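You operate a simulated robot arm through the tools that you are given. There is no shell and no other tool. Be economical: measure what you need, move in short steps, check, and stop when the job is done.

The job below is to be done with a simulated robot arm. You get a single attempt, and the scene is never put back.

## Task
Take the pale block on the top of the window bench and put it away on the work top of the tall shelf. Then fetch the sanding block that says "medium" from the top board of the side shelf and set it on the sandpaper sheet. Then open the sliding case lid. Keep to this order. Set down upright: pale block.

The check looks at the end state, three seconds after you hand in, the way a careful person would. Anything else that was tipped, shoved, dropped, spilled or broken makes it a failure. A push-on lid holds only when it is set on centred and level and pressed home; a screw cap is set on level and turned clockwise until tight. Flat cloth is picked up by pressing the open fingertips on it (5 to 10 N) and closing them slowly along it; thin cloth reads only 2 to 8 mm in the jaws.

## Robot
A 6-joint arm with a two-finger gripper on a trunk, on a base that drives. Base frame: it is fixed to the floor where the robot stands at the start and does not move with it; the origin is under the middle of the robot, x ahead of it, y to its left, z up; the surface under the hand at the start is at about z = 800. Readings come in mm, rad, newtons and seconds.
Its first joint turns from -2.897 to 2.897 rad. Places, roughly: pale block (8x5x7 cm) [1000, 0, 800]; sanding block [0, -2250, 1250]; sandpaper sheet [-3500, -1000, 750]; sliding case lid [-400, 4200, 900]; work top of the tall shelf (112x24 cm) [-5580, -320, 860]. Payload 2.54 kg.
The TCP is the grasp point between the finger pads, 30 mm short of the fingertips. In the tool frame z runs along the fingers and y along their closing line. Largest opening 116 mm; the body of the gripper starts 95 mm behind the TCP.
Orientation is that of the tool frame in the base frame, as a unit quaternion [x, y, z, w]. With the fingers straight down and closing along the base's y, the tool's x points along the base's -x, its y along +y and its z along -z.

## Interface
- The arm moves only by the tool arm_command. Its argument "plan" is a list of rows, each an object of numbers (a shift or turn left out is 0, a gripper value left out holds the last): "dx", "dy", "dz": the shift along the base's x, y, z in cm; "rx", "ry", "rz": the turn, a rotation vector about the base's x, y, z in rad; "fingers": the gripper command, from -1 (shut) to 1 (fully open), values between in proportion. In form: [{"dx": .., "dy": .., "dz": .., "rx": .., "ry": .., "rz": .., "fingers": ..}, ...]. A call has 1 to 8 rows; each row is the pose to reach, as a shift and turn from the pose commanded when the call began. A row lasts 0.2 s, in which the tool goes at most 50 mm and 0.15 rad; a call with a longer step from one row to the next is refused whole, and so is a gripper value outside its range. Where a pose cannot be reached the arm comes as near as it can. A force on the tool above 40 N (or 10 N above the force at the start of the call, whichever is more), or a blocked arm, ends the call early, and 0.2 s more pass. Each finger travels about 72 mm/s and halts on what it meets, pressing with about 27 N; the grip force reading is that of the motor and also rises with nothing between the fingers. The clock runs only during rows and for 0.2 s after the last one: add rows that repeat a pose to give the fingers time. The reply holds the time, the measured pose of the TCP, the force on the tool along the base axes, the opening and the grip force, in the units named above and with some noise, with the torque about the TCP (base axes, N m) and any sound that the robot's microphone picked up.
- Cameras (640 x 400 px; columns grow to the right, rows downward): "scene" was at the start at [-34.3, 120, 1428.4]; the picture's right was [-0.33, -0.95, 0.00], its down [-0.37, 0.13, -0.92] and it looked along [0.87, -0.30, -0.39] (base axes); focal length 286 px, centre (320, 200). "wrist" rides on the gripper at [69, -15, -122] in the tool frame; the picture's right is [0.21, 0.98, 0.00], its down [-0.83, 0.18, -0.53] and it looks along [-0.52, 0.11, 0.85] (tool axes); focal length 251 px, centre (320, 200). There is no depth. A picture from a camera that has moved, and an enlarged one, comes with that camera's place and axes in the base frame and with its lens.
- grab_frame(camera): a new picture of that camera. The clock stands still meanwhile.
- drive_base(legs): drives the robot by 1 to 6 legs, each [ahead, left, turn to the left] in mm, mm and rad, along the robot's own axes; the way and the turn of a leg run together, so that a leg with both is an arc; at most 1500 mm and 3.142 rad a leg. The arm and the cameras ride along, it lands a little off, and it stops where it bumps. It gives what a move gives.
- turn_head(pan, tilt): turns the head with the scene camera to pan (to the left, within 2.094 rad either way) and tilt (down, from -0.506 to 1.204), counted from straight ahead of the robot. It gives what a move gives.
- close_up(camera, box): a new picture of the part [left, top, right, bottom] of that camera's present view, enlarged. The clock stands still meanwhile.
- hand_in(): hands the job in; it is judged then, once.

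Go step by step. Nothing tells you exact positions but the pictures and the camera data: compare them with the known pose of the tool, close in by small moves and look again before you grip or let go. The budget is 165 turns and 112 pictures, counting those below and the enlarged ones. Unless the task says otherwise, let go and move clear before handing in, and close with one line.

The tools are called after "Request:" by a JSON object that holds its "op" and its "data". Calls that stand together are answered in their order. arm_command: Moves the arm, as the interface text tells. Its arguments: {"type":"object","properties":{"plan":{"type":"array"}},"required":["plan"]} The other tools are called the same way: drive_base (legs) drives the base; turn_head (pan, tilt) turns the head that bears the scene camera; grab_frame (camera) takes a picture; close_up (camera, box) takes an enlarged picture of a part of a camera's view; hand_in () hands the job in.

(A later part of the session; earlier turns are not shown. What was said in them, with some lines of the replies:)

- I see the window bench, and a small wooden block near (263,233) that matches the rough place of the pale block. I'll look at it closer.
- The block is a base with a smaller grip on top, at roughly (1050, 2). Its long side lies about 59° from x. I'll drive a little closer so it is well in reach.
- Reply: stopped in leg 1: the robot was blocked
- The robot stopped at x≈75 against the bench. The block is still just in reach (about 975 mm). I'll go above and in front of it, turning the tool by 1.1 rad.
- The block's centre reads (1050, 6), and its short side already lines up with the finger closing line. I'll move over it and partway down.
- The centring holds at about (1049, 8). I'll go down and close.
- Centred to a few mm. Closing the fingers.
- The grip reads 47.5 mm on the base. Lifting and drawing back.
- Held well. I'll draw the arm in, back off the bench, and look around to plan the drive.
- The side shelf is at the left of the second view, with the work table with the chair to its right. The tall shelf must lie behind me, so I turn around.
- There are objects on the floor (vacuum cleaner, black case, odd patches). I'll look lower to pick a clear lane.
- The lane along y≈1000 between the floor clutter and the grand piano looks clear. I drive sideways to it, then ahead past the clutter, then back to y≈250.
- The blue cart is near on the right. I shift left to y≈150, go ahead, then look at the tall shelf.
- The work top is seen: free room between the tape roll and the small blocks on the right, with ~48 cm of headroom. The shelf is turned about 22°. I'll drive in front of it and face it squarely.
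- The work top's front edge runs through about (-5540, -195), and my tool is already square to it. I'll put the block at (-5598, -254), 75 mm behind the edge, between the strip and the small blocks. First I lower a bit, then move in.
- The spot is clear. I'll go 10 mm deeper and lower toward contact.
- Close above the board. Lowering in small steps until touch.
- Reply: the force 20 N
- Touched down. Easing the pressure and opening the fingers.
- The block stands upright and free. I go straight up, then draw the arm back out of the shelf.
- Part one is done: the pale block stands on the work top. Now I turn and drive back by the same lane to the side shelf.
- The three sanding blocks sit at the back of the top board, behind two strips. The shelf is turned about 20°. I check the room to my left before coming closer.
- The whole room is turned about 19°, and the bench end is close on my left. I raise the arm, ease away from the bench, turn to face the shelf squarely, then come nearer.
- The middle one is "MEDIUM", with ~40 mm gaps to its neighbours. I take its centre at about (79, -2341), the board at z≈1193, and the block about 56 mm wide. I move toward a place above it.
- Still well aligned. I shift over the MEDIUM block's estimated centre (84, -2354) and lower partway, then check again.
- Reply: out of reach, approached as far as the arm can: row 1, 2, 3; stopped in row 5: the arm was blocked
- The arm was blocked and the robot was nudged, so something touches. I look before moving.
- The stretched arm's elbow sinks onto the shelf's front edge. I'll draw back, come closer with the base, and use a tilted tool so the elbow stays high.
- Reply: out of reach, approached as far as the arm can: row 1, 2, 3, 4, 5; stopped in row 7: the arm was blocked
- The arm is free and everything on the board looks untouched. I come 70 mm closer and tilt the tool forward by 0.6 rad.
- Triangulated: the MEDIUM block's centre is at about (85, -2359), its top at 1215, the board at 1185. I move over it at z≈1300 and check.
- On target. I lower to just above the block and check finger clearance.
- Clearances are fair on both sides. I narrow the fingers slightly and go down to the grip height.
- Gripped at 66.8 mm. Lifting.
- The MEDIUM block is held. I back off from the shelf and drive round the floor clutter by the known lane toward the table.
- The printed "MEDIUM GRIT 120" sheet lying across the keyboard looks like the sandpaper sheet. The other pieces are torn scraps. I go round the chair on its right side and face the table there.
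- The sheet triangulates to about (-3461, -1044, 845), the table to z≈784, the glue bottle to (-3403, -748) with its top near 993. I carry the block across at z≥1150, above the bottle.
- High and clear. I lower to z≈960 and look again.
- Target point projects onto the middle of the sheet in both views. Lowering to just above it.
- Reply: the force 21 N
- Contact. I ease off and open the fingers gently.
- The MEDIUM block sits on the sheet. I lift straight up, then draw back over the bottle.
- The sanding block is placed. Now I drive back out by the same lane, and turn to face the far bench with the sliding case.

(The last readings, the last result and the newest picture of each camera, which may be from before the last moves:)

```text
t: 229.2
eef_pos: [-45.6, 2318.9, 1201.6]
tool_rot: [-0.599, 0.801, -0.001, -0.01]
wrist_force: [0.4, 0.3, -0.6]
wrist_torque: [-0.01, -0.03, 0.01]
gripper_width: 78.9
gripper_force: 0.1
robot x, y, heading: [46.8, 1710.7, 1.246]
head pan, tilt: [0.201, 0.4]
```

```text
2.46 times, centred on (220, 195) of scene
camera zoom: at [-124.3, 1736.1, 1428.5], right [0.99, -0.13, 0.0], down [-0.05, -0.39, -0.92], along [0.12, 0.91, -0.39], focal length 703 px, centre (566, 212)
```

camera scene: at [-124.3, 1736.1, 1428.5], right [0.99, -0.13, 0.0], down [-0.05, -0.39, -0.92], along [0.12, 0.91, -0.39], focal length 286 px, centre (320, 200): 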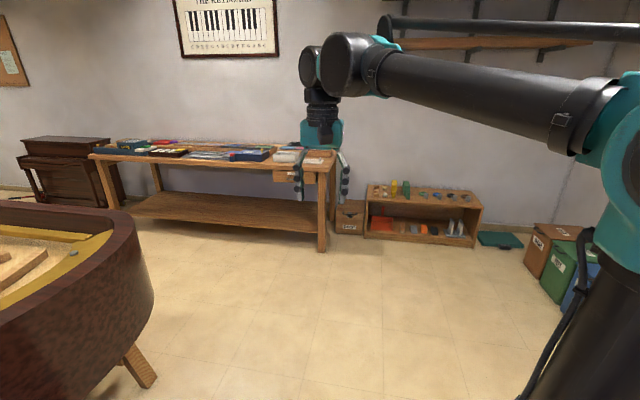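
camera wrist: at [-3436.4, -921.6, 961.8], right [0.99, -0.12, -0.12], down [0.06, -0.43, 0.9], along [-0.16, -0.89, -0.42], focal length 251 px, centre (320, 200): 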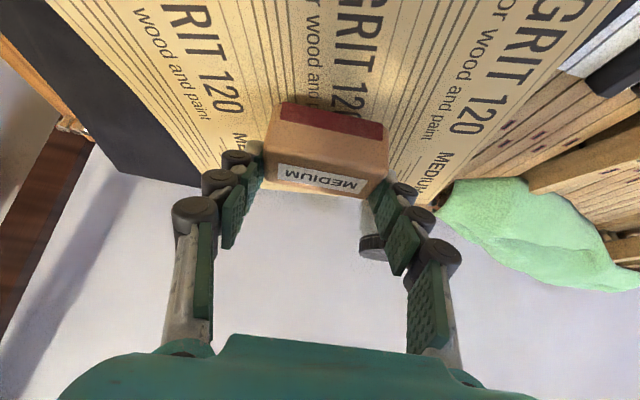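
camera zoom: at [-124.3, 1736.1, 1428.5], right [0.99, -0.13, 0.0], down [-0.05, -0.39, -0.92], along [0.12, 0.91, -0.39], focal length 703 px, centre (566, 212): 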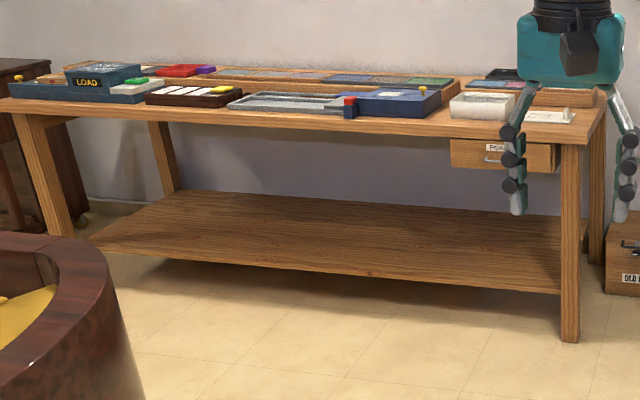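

I go ahead beyond the piano's tip and then left, stopping in front of the case.

Request:
{"op": "drive_base", "data": {"legs": [[1400, 0, -0.011], [0, 1180, 0]]}}

Request:
{"op": "turn_head", "data": {"pan": 0.0, "tilt": 0.6}}

Request:
{"op": "grab_frame", "data": {"camera": "scene"}}

Request:
{"op": "grab_frame", "data": {"camera": "wrist"}}

```text
t: 241.8
eef_pos: [-691.0, 4046.4, 1202.5]
tool_rot: [-0.592, 0.806, -0.001, -0.01]
wrist_force: [-0.1, -1.0, 0.9]
wrist_torque: [0.02, 0.0, 0.01]
gripper_width: 78.7
gripper_force: 0.1
robot x, y, heading: [-608.9, 3435.6, 1.224]
head pan, tilt: [0.201, 0.4]
```

```text
t: 242.5
eef_pos: [-691.1, 4045.7, 1201.0]
tool_rot: [-0.593, 0.805, 0.0, -0.01]
wrist_force: [0.3, -0.3, 0.5]
wrist_torque: [0.03, 0.0, -0.03]
gripper_width: 79.0
gripper_force: 0.1
robot x, y, heading: [-610.8, 3434.5, 1.226]
head pan, tilt: [0.0, 0.6]
```

```text
38 pictures are left
camera scene: at [-763.9, 3456.5, 1410.3], right [0.94, -0.34, 0.0], down [-0.19, -0.53, -0.83], along [0.28, 0.78, -0.56], focal length 286 px, centre (320, 200)
```

scene: 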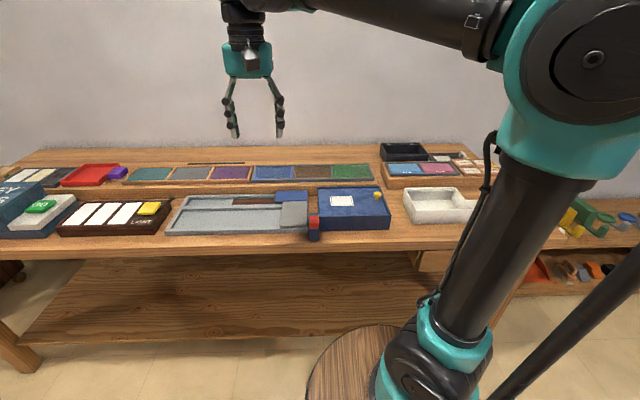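

```text
37 pictures are left
camera wrist: at [-695.1, 3975.8, 1325.0], right [-1.0, 0.09, 0.01], down [0.08, 0.85, 0.52], along [0.03, 0.52, -0.85], focal length 251 px, centre (320, 200)
```

wrist: 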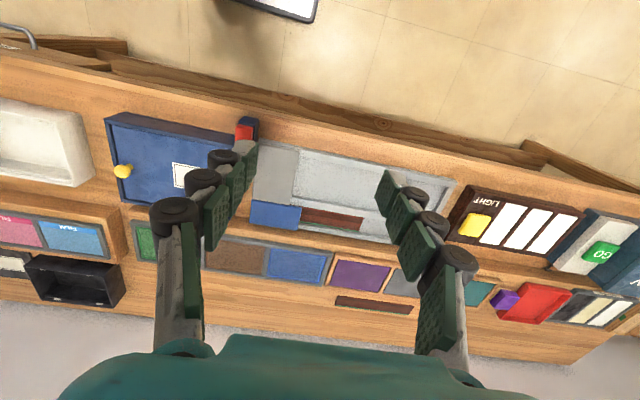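

Request:
{"op": "close_up", "data": {"camera": "scene", "box": [280, 170, 400, 250]}}

Request:
{"op": "close_up", "data": {"camera": "wrist", "box": [80, 90, 280, 220]}}

```text
5.00 times, centred on (340, 210) of scene
camera zoom: at [-763.9, 3456.5, 1410.3], right [0.94, -0.34, 0.0], down [-0.19, -0.53, -0.83], along [0.28, 0.78, -0.56], focal length 1428 px, centre (220, 150)
```

zoom: 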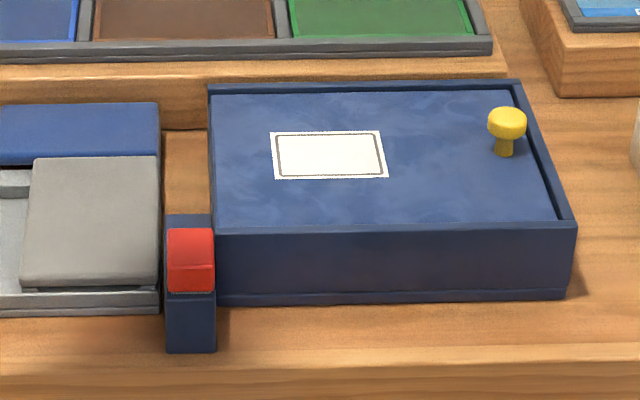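

```text
3.08 times, centred on (180, 155) of wrist
camera zoom: at [-695.1, 3975.8, 1325.0], right [-1.0, 0.09, 0.01], down [0.08, 0.85, 0.52], along [0.03, 0.52, -0.85], focal length 774 px, centre (751, 338)
```

zoom: 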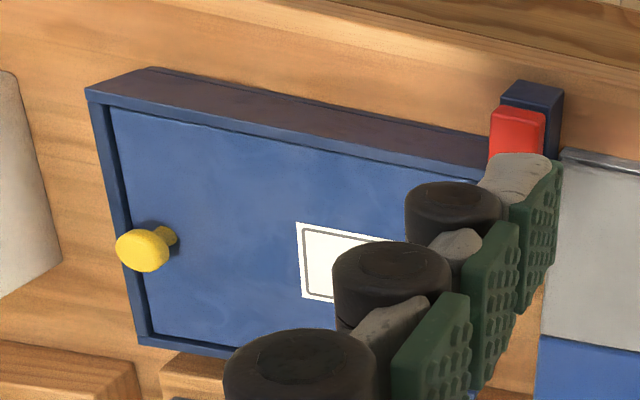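

This is the case: the lid has a yellow knob at its right end, and a red catch on a post stands at the left end. I bring the wrist camera closer to understand the catch.

Request:
{"op": "arm_command", "data": {"plan": [{"dx": 2.5, "dy": -2, "dz": -2.5, "fingers": 1}, {"dx": 5, "dy": -4, "dz": -5}, {"dx": 7.5, "dy": -6, "dz": -7.5}, {"dx": 10, "dy": -8, "dz": -10}, {"dx": 12.5, "dy": -10, "dz": -12.5}, {"dx": 14.5, "dy": -11, "dz": -15}]}}

Request:
{"op": "grab_frame", "data": {"camera": "wrist"}}

```text
t: 243.9
eef_pos: [-543.9, 3935.4, 1050.0]
tool_rot: [-0.592, 0.806, -0.001, -0.01]
wrist_force: [0.5, 0.3, -0.1]
wrist_torque: [-0.06, 0.0, 0.01]
gripper_width: 115.7
gripper_force: 0.1
robot x, y, heading: [-608.7, 3436.9, 1.227]
head pan, tilt: [0.0, 0.6]
```

```text
34 pictures are left
camera wrist: at [-549.0, 3865.7, 1173.8], right [-1.0, 0.09, 0.01], down [0.08, 0.85, 0.52], along [0.03, 0.52, -0.85], focal length 251 px, centre (320, 200)
```

wrist: 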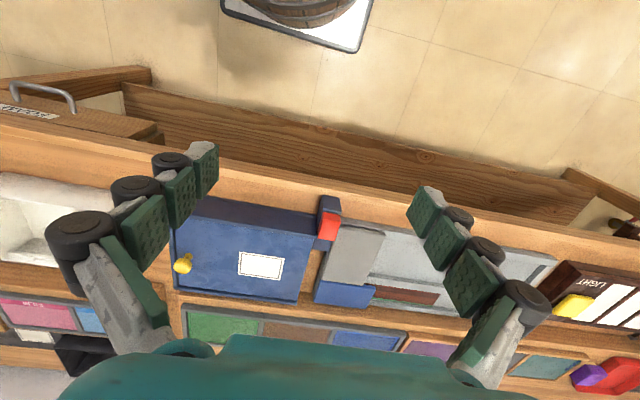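

Request:
{"op": "close_up", "data": {"camera": "wrist", "box": [160, 180, 360, 310]}}

Request:
{"op": "close_up", "data": {"camera": "wrist", "box": [290, 185, 370, 265]}}

Request:
{"op": "close_up", "data": {"camera": "scene", "box": [300, 195, 350, 245]}}

```text
3.08 times, centred on (260, 245) of wrist
camera zoom: at [-549.0, 3865.7, 1173.8], right [-1.0, 0.09, 0.01], down [0.08, 0.85, 0.52], along [0.03, 0.52, -0.85], focal length 774 px, centre (505, 62)
```

zoom: 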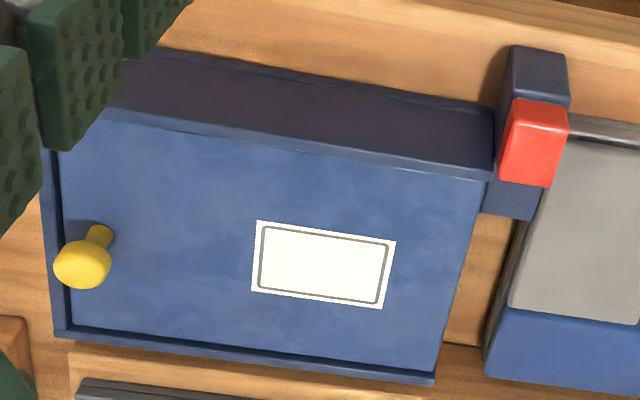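

```text
5.00 times, centred on (330, 225) of wrist
camera zoom: at [-549.0, 3865.7, 1173.8], right [-1.0, 0.09, 0.01], down [0.08, 0.85, 0.52], along [0.03, 0.52, -0.85], focal length 1257 px, centre (270, 75)
```

zoom: 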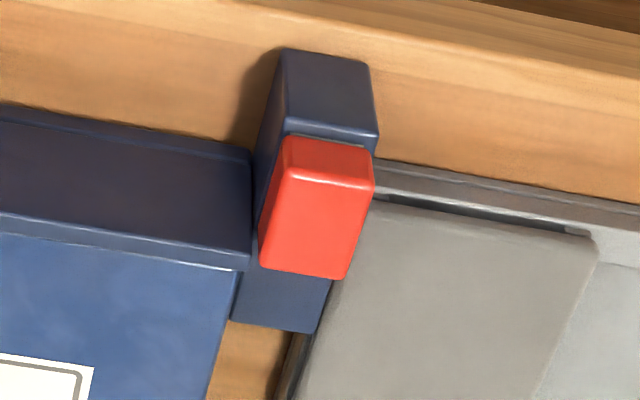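

```text
8.00 times, centred on (325, 220) of scene
camera zoom: at [-763.8, 3456.6, 1410.3], right [0.94, -0.34, 0.0], down [-0.19, -0.53, -0.83], along [0.28, 0.78, -0.56], focal length 2284 px, centre (280, 40)
```

zoom: 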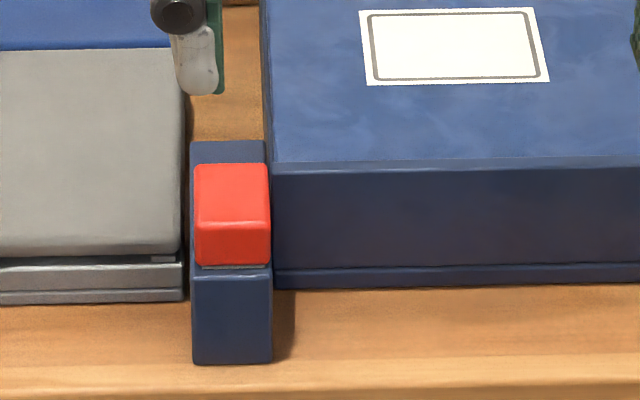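

The lid's left end has no rim, so it should slide left; the red catch stands in front of the case front, seemingly clear of the lid. The knob is at about (-307, 4146), head z≈880, lid top z≈856. I move above the knob with fingers narrowed.

Request:
{"op": "arm_command", "data": {"plan": [{"dx": 3, "dy": 2.6, "fingers": 0.1}, {"dx": 6, "dy": 5.3}, {"dx": 9, "dy": 8}, {"dx": 12, "dy": 10.6, "dz": -1}, {"dx": 15, "dy": 13.2, "dz": -3}, {"dx": 18, "dy": 15.8, "dz": -5}, {"dx": 21, "dy": 18.4, "dz": -7}, {"dx": 23.7, "dy": 21, "dz": -9}]}}

Request:
{"op": "grab_frame", "data": {"camera": "wrist"}}

Request:
{"op": "close_up", "data": {"camera": "scene", "box": [300, 130, 430, 230]}}

```text
t: 245.7
eef_pos: [-307.5, 4145.8, 963.8]
tool_rot: [-0.592, 0.806, 0.0, -0.009]
wrist_force: [0.6, -0.6, -0.3]
wrist_torque: [0.06, -0.04, 0.01]
gripper_width: 63.9
gripper_force: 0.0
robot x, y, heading: [-609.3, 3434.2, 1.228]
head pan, tilt: [0.0, 0.6]
```

```text
30 pictures are left
camera wrist: at [-312.5, 4075.9, 1086.5], right [-1.0, 0.09, 0.01], down [0.08, 0.85, 0.52], along [0.03, 0.52, -0.85], focal length 251 px, centre (320, 200)
```

wrist: 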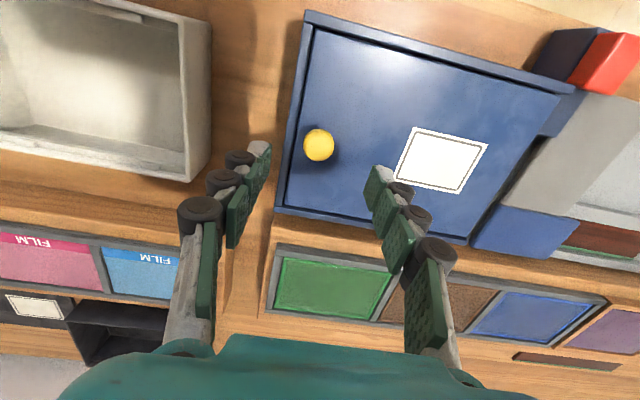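

```text
4.00 times, centred on (365, 180) of scene
camera zoom: at [-764.0, 3456.1, 1410.3], right [0.94, -0.34, 0.0], down [-0.19, -0.53, -0.83], along [0.28, 0.78, -0.56], focal length 1142 px, centre (140, 280)
```

zoom: 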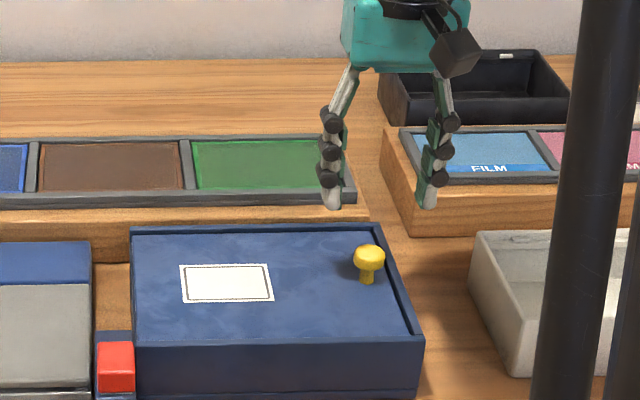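

Knob confirmed under the TCP. I lower so the fingertips flank the knob head, then close.

Request:
{"op": "arm_command", "data": {"plan": [{"dz": -2.5}, {"dz": -5}, {"dz": -6.6}, {"dz": -6.6, "fingers": -0.2}, {"dz": -6.6, "fingers": -0.6}, {"dz": -6.6, "fingers": -1}, {"dz": -6.6, "fingers": -1}]}}

Request:
{"op": "grab_frame", "data": {"camera": "wrist"}}

Request:
{"op": "close_up", "data": {"camera": "scene", "box": [300, 150, 430, 250]}}

```text
t: 247.3
eef_pos: [-308.2, 4145.9, 896.3]
tool_rot: [-0.593, 0.805, 0.0, -0.01]
wrist_force: [-0.8, 0.0, -6.9]
wrist_torque: [0.09, -0.04, -0.02]
gripper_width: 24.3
gripper_force: 44.8
robot x, y, heading: [-607.9, 3438.4, 1.224]
head pan, tilt: [0.0, 0.6]
```

```text
28 pictures are left
camera wrist: at [-312.6, 4076.6, 1019.0], right [-1.0, 0.09, 0.01], down [0.08, 0.85, 0.52], along [0.03, 0.52, -0.85], focal length 251 px, centre (320, 200)
```

wrist: 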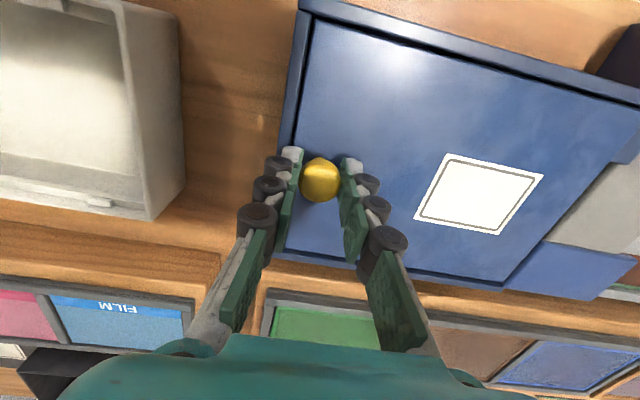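

```text
4.00 times, centred on (365, 200) of scene
camera zoom: at [-763.7, 3456.7, 1410.3], right [0.94, -0.34, 0.0], down [-0.19, -0.53, -0.82], along [0.28, 0.78, -0.57], focal length 1142 px, centre (140, 200)
```

zoom: 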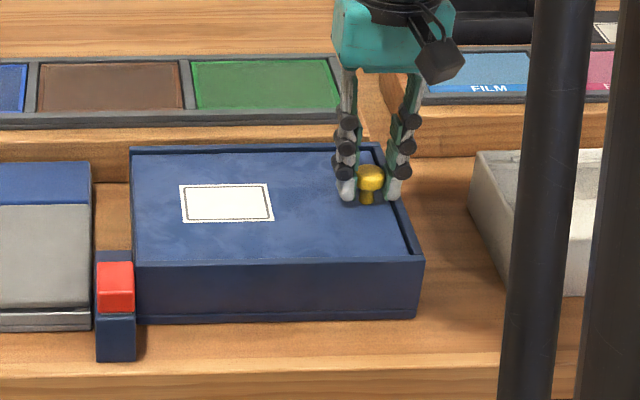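

The knob is held. I pull gently to the left by 10 mm to see whether the lid is free.

Request:
{"op": "arm_command", "data": {"plan": [{"dx": -0.24, "dy": 0.083}, {"dx": -0.47, "dy": 0.167}, {"dx": -0.71, "dy": 0.25}, {"dx": -0.94, "dy": 0.333}]}}

Request:
{"op": "close_up", "data": {"camera": "scene", "box": [300, 150, 430, 250]}}

```text
t: 248.3
eef_pos: [-317.5, 4149.3, 895.7]
tool_rot: [-0.592, 0.806, 0.0, -0.009]
wrist_force: [2.3, 4.9, 5.0]
wrist_torque: [-0.19, 0.04, 0.03]
gripper_width: 24.2
gripper_force: 44.7
robot x, y, heading: [-610.5, 3433.2, 1.225]
head pan, tilt: [0.0, 0.6]
```

```text
4.00 times, centred on (365, 200) of scene
camera zoom: at [-763.7, 3456.5, 1410.3], right [0.94, -0.34, 0.0], down [-0.19, -0.53, -0.83], along [0.28, 0.78, -0.56], focal length 1142 px, centre (140, 200)
```

zoom: 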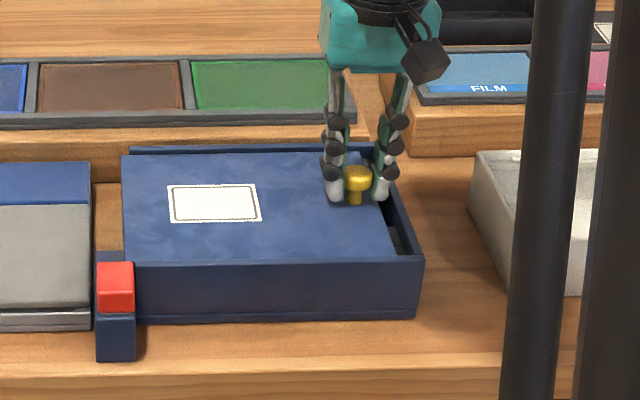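

The lid slides freely. I go on leftward in small steps, watching the force.

Request:
{"op": "arm_command", "data": {"plan": [{"dx": -0.94, "dy": 0.32}, {"dx": -1.89, "dy": 0.65}, {"dx": -2.83, "dy": 0.98}, {"dx": -3.77, "dy": 1.3}]}}

Request:
{"op": "close_up", "data": {"camera": "scene", "box": [270, 150, 400, 250]}}

```text
t: 249.3
eef_pos: [-356.5, 4161.2, 894.5]
tool_rot: [-0.592, 0.806, -0.001, -0.01]
wrist_force: [-2.5, -9.9, -8.1]
wrist_torque: [0.19, -0.08, 0.07]
gripper_width: 24.1
gripper_force: 44.9
robot x, y, heading: [-609.8, 3437.0, 1.226]
head pan, tilt: [0.0, 0.6]
```

```text
4.00 times, centred on (335, 200) of scene
camera zoom: at [-763.8, 3456.3, 1410.3], right [0.94, -0.34, 0.0], down [-0.19, -0.53, -0.83], along [0.28, 0.78, -0.56], focal length 1142 px, centre (260, 200)
```

zoom: 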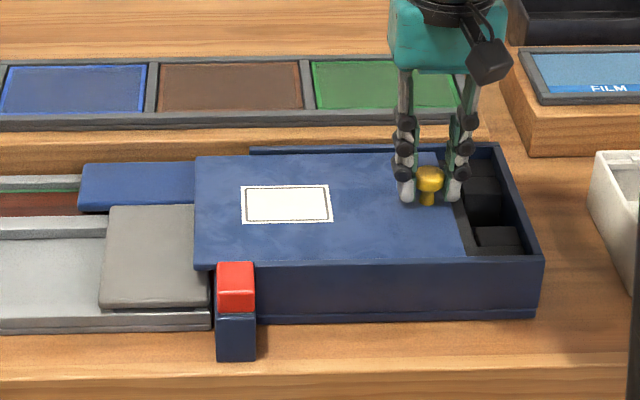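

Still free; the sideways force tells me to steer a bit less toward the wall. I continue.

Request:
{"op": "arm_command", "data": {"plan": [{"dx": -0.95, "dy": 0.1}, {"dx": -1.9, "dy": 0.38}, {"dx": -2.85, "dy": 0.67}, {"dx": -3.8, "dy": 0.96}, {"dx": -4.75, "dy": 1.25}]}}

Request:
{"op": "close_up", "data": {"camera": "scene", "box": [250, 150, 400, 250]}}

```text
t: 250.5
eef_pos: [-402.1, 4176.1, 895.1]
tool_rot: [-0.592, 0.806, 0.0, -0.009]
wrist_force: [10.7, 30.2, 11.7]
wrist_torque: [0.67, -0.19, 0.04]
gripper_width: 24.2
gripper_force: 44.8
robot x, y, heading: [-614.8, 3435.2, 1.224]
head pan, tilt: [0.0, 0.6]
```

```text
4.00 times, centred on (325, 200) of scene
camera zoom: at [-763.4, 3457.4, 1410.3], right [0.94, -0.34, 0.0], down [-0.19, -0.53, -0.82], along [0.28, 0.78, -0.57], focal length 1142 px, centre (300, 200)
```

zoom: 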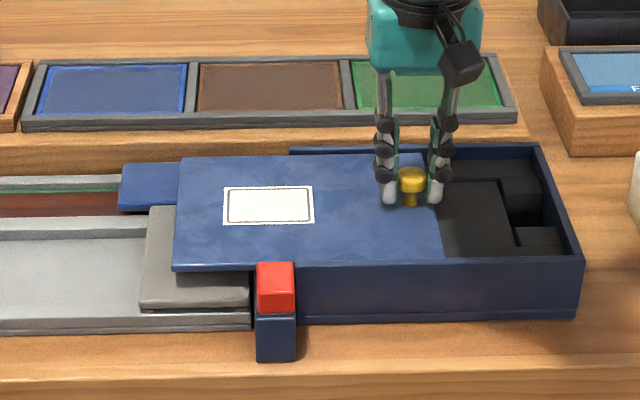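

Now I have steered slightly too far the other way; I relax 2.5 mm toward the wall and continue on the right line.

Request:
{"op": "arm_command", "data": {"plan": [{"dx": 0.08, "dy": 0.25}, {"dx": -0.86, "dy": 0.57}, {"dx": -1.81, "dy": 0.88}, {"dx": -2.75, "dy": 1.2}, {"dx": -3.7, "dy": 1.52}]}}

Request:
{"op": "close_up", "data": {"camera": "scene", "box": [230, 150, 380, 250]}}

```text
t: 251.7
eef_pos: [-441.1, 4188.2, 895.9]
tool_rot: [-0.593, 0.805, -0.001, -0.01]
wrist_force: [0.6, 0.8, 5.6]
wrist_torque: [0.17, -0.04, 0.06]
gripper_width: 24.1
gripper_force: 45.1
robot x, y, heading: [-608.7, 3433.8, 1.222]
head pan, tilt: [0.0, 0.6]
```

```text
4.00 times, centred on (305, 200) of scene
camera zoom: at [-763.8, 3456.2, 1410.3], right [0.94, -0.34, 0.0], down [-0.19, -0.53, -0.83], along [0.28, 0.78, -0.56], focal length 1142 px, centre (380, 200)
```

zoom: 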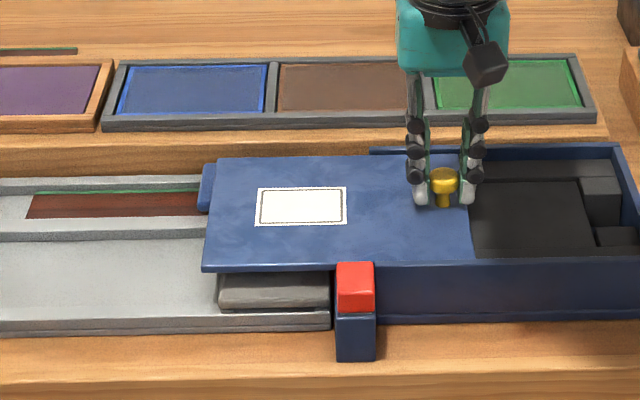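

Force is near nil and the lid is about 60% open. I take it another 30 mm.

Request:
{"op": "arm_command", "data": {"plan": [{"dx": -0.75, "dy": 0.25}, {"dx": -1.5, "dy": 0.49}, {"dx": -2.2, "dy": 0.72}, {"dx": -2.9, "dy": 0.95}]}}

Request:
{"op": "close_up", "data": {"camera": "scene", "box": [230, 150, 380, 250]}}

```text
t: 252.7
eef_pos: [-470.3, 4196.6, 895.4]
tool_rot: [-0.592, 0.806, -0.001, -0.01]
wrist_force: [-1.4, -9.9, 11.9]
wrist_torque: [-0.5, 0.19, 0.05]
gripper_width: 24.1
gripper_force: 45.0
robot x, y, heading: [-609.5, 3433.7, 1.229]
head pan, tilt: [0.0, 0.6]
```

```text
4.00 times, centred on (305, 200) of scene
camera zoom: at [-763.9, 3455.7, 1410.3], right [0.94, -0.34, 0.0], down [-0.19, -0.53, -0.83], along [0.28, 0.78, -0.56], focal length 1142 px, centre (380, 200)
```

zoom: 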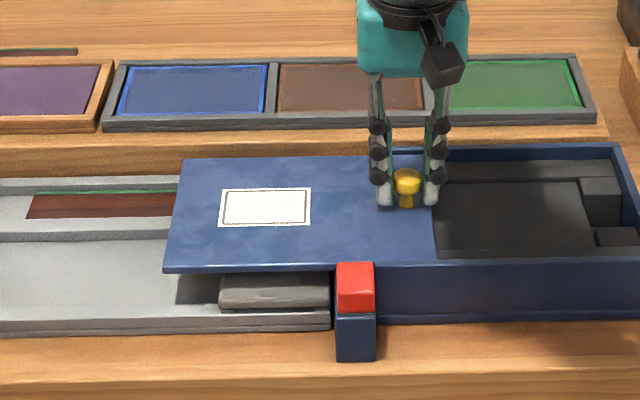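

The lid is now about 77% open and level. I release the knob and see whether the lid stays put.

Request:
{"op": "arm_command", "data": {"plan": [{"dy": -0.08}, {"dy": -0.08, "fingers": -0.4}, {"dy": -0.08, "fingers": -0.1}, {"dy": -0.08, "fingers": 0.0}, {"dy": -0.08, "fingers": 0.0}]}}

Request:
{"op": "close_up", "data": {"camera": "scene", "box": [230, 150, 380, 250]}}

```text
t: 253.9
eef_pos: [-469.4, 4198.6, 895.8]
tool_rot: [-0.593, 0.805, -0.001, -0.01]
wrist_force: [0.6, 0.1, 0.4]
wrist_torque: [0.01, 0.03, 0.02]
gripper_width: 58.1
gripper_force: 0.0
robot x, y, heading: [-608.7, 3435.1, 1.225]
head pan, tilt: [0.0, 0.6]
```

```text
4.00 times, centred on (305, 200) of scene
camera zoom: at [-763.8, 3456.5, 1410.3], right [0.94, -0.34, 0.0], down [-0.19, -0.53, -0.83], along [0.28, 0.78, -0.56], focal length 1142 px, centre (380, 200)
```

zoom: 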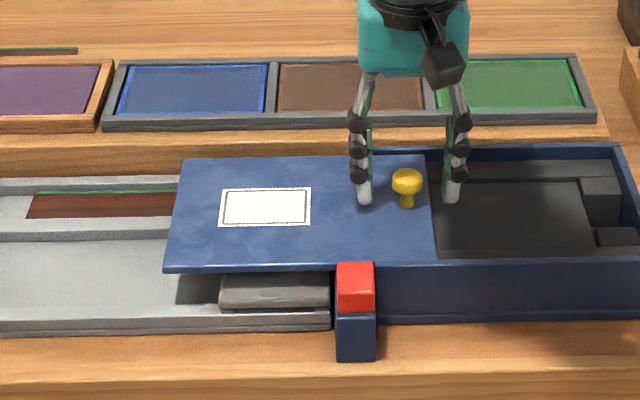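

The lid stays level. I nudge the knob with the right finger a little further, stopping if a stop is felt.

Request:
{"op": "arm_command", "data": {"plan": [{"dx": -0.8, "dy": 0.27}, {"dx": -1.5, "dy": 0.5}, {"dx": -1.9, "dy": 0.64}, {"dx": -2.3, "dy": 0.77}, {"dx": -2.6, "dy": 0.87}]}}

Request:
{"op": "close_up", "data": {"camera": "scene", "box": [230, 150, 380, 250]}}

```text
t: 255.1
eef_pos: [-495.1, 4206.5, 896.4]
tool_rot: [-0.592, 0.806, -0.001, -0.01]
wrist_force: [2.0, 0.1, 0.3]
wrist_torque: [0.0, -0.02, 0.0]
gripper_width: 58.9
gripper_force: 0.3
robot x, y, heading: [-610.7, 3440.6, 1.224]
head pan, tilt: [0.0, 0.6]
```

```text
4.00 times, centred on (305, 200) of scene
camera zoom: at [-763.8, 3456.5, 1410.3], right [0.94, -0.34, 0.0], down [-0.19, -0.53, -0.83], along [0.28, 0.78, -0.56], focal length 1142 px, centre (380, 200)
```

zoom: 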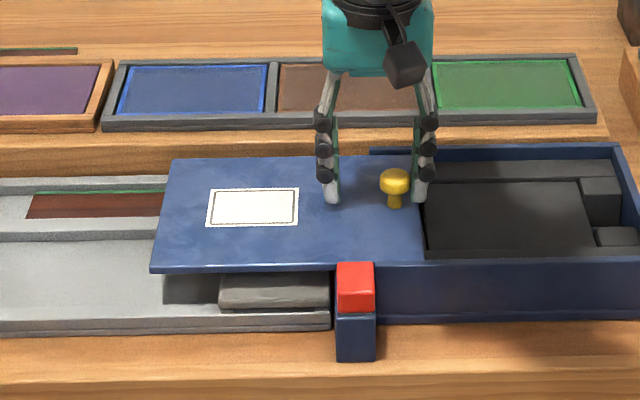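

The lid is now about 80% open, level and still held in its rails; I stop here. I move the finger off the knob, rise and check.

Request:
{"op": "arm_command", "data": {"plan": [{"dx": 0.8, "dy": -0.27}, {"dx": 0.8, "dy": -0.27, "dz": 3}, {"dx": 0.8, "dy": -0.27, "dz": 7}, {"dx": 0.8, "dy": -0.27, "dz": 12}, {"dx": 0.8, "dy": -0.27, "dz": 17}, {"dx": 0, "dy": -4, "dz": 21}, {"dx": -1.5, "dy": -8.5, "dz": 22}, {"dx": -3, "dy": -13, "dz": 22}]}}

Request:
{"op": "grab_frame", "data": {"camera": "scene"}}

```text
refused: row 6 steps farther than a row can; nothing moved
```

```text
19 pictures are left
camera scene: at [-763.8, 3456.5, 1410.3], right [0.94, -0.34, 0.0], down [-0.19, -0.53, -0.83], along [0.28, 0.78, -0.56], focal length 286 px, centre (320, 200)
```

scene: 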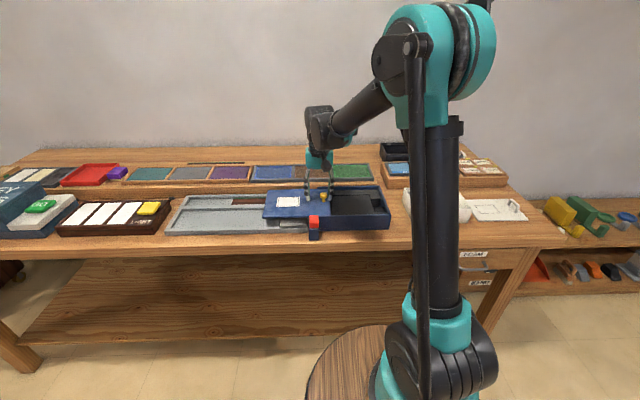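

The plan was refused for one long step; I repeat it with shorter steps.

Request:
{"op": "arm_command", "data": {"plan": [{"dx": 0.8, "dy": -0.27}, {"dx": 0.8, "dy": -0.27, "dz": 3}, {"dx": 0.8, "dy": -0.27, "dz": 7}, {"dx": 0.8, "dy": -0.27, "dz": 11.5}, {"dx": 0.8, "dy": -0.27, "dz": 16}, {"dx": 0, "dy": -3, "dz": 19}, {"dx": -1, "dy": -7, "dz": 20}, {"dx": -2, "dy": -11, "dz": 21}]}}

Request:
{"op": "close_up", "data": {"camera": "scene", "box": [150, 140, 410, 260]}}

```text
t: 256.9
eef_pos: [-514.9, 4097.2, 1105.1]
tool_rot: [-0.592, 0.806, -0.001, -0.011]
wrist_force: [0.1, 0.2, -0.6]
wrist_torque: [-0.04, 0.01, -0.01]
gripper_width: 58.0
gripper_force: 0.2
robot x, y, heading: [-610.0, 3438.7, 1.225]
head pan, tilt: [0.0, 0.6]
```

```text
2.46 times, centred on (280, 200) of scene
camera zoom: at [-763.7, 3457.0, 1410.3], right [0.94, -0.34, 0.0], down [-0.19, -0.53, -0.82], along [0.28, 0.78, -0.57], focal length 703 px, centre (418, 200)
```

zoom: 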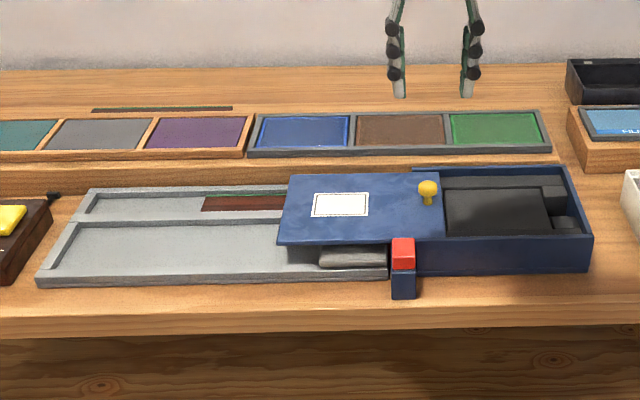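

All three parts look right: the lid is open and level, and the hand is clear. I hand in.

Request:
{"op": "hand_in", "data": {}}

```text
The job is handed in.
```

I did all three parts in order and handed the job in: the pale block stands upright on the tall shelf's work top, the "medium" sanding block sits on the printed grit 120 sheet on the keyboard, and the case lid is slid about 80% open. The table also held scraps and a black sheet; I took the printed sheet as the one meant. At the side shelf the arm once pressed against something, apparently the shelf's front edge, and the robot was nudged; nothing in the pictures had moved.
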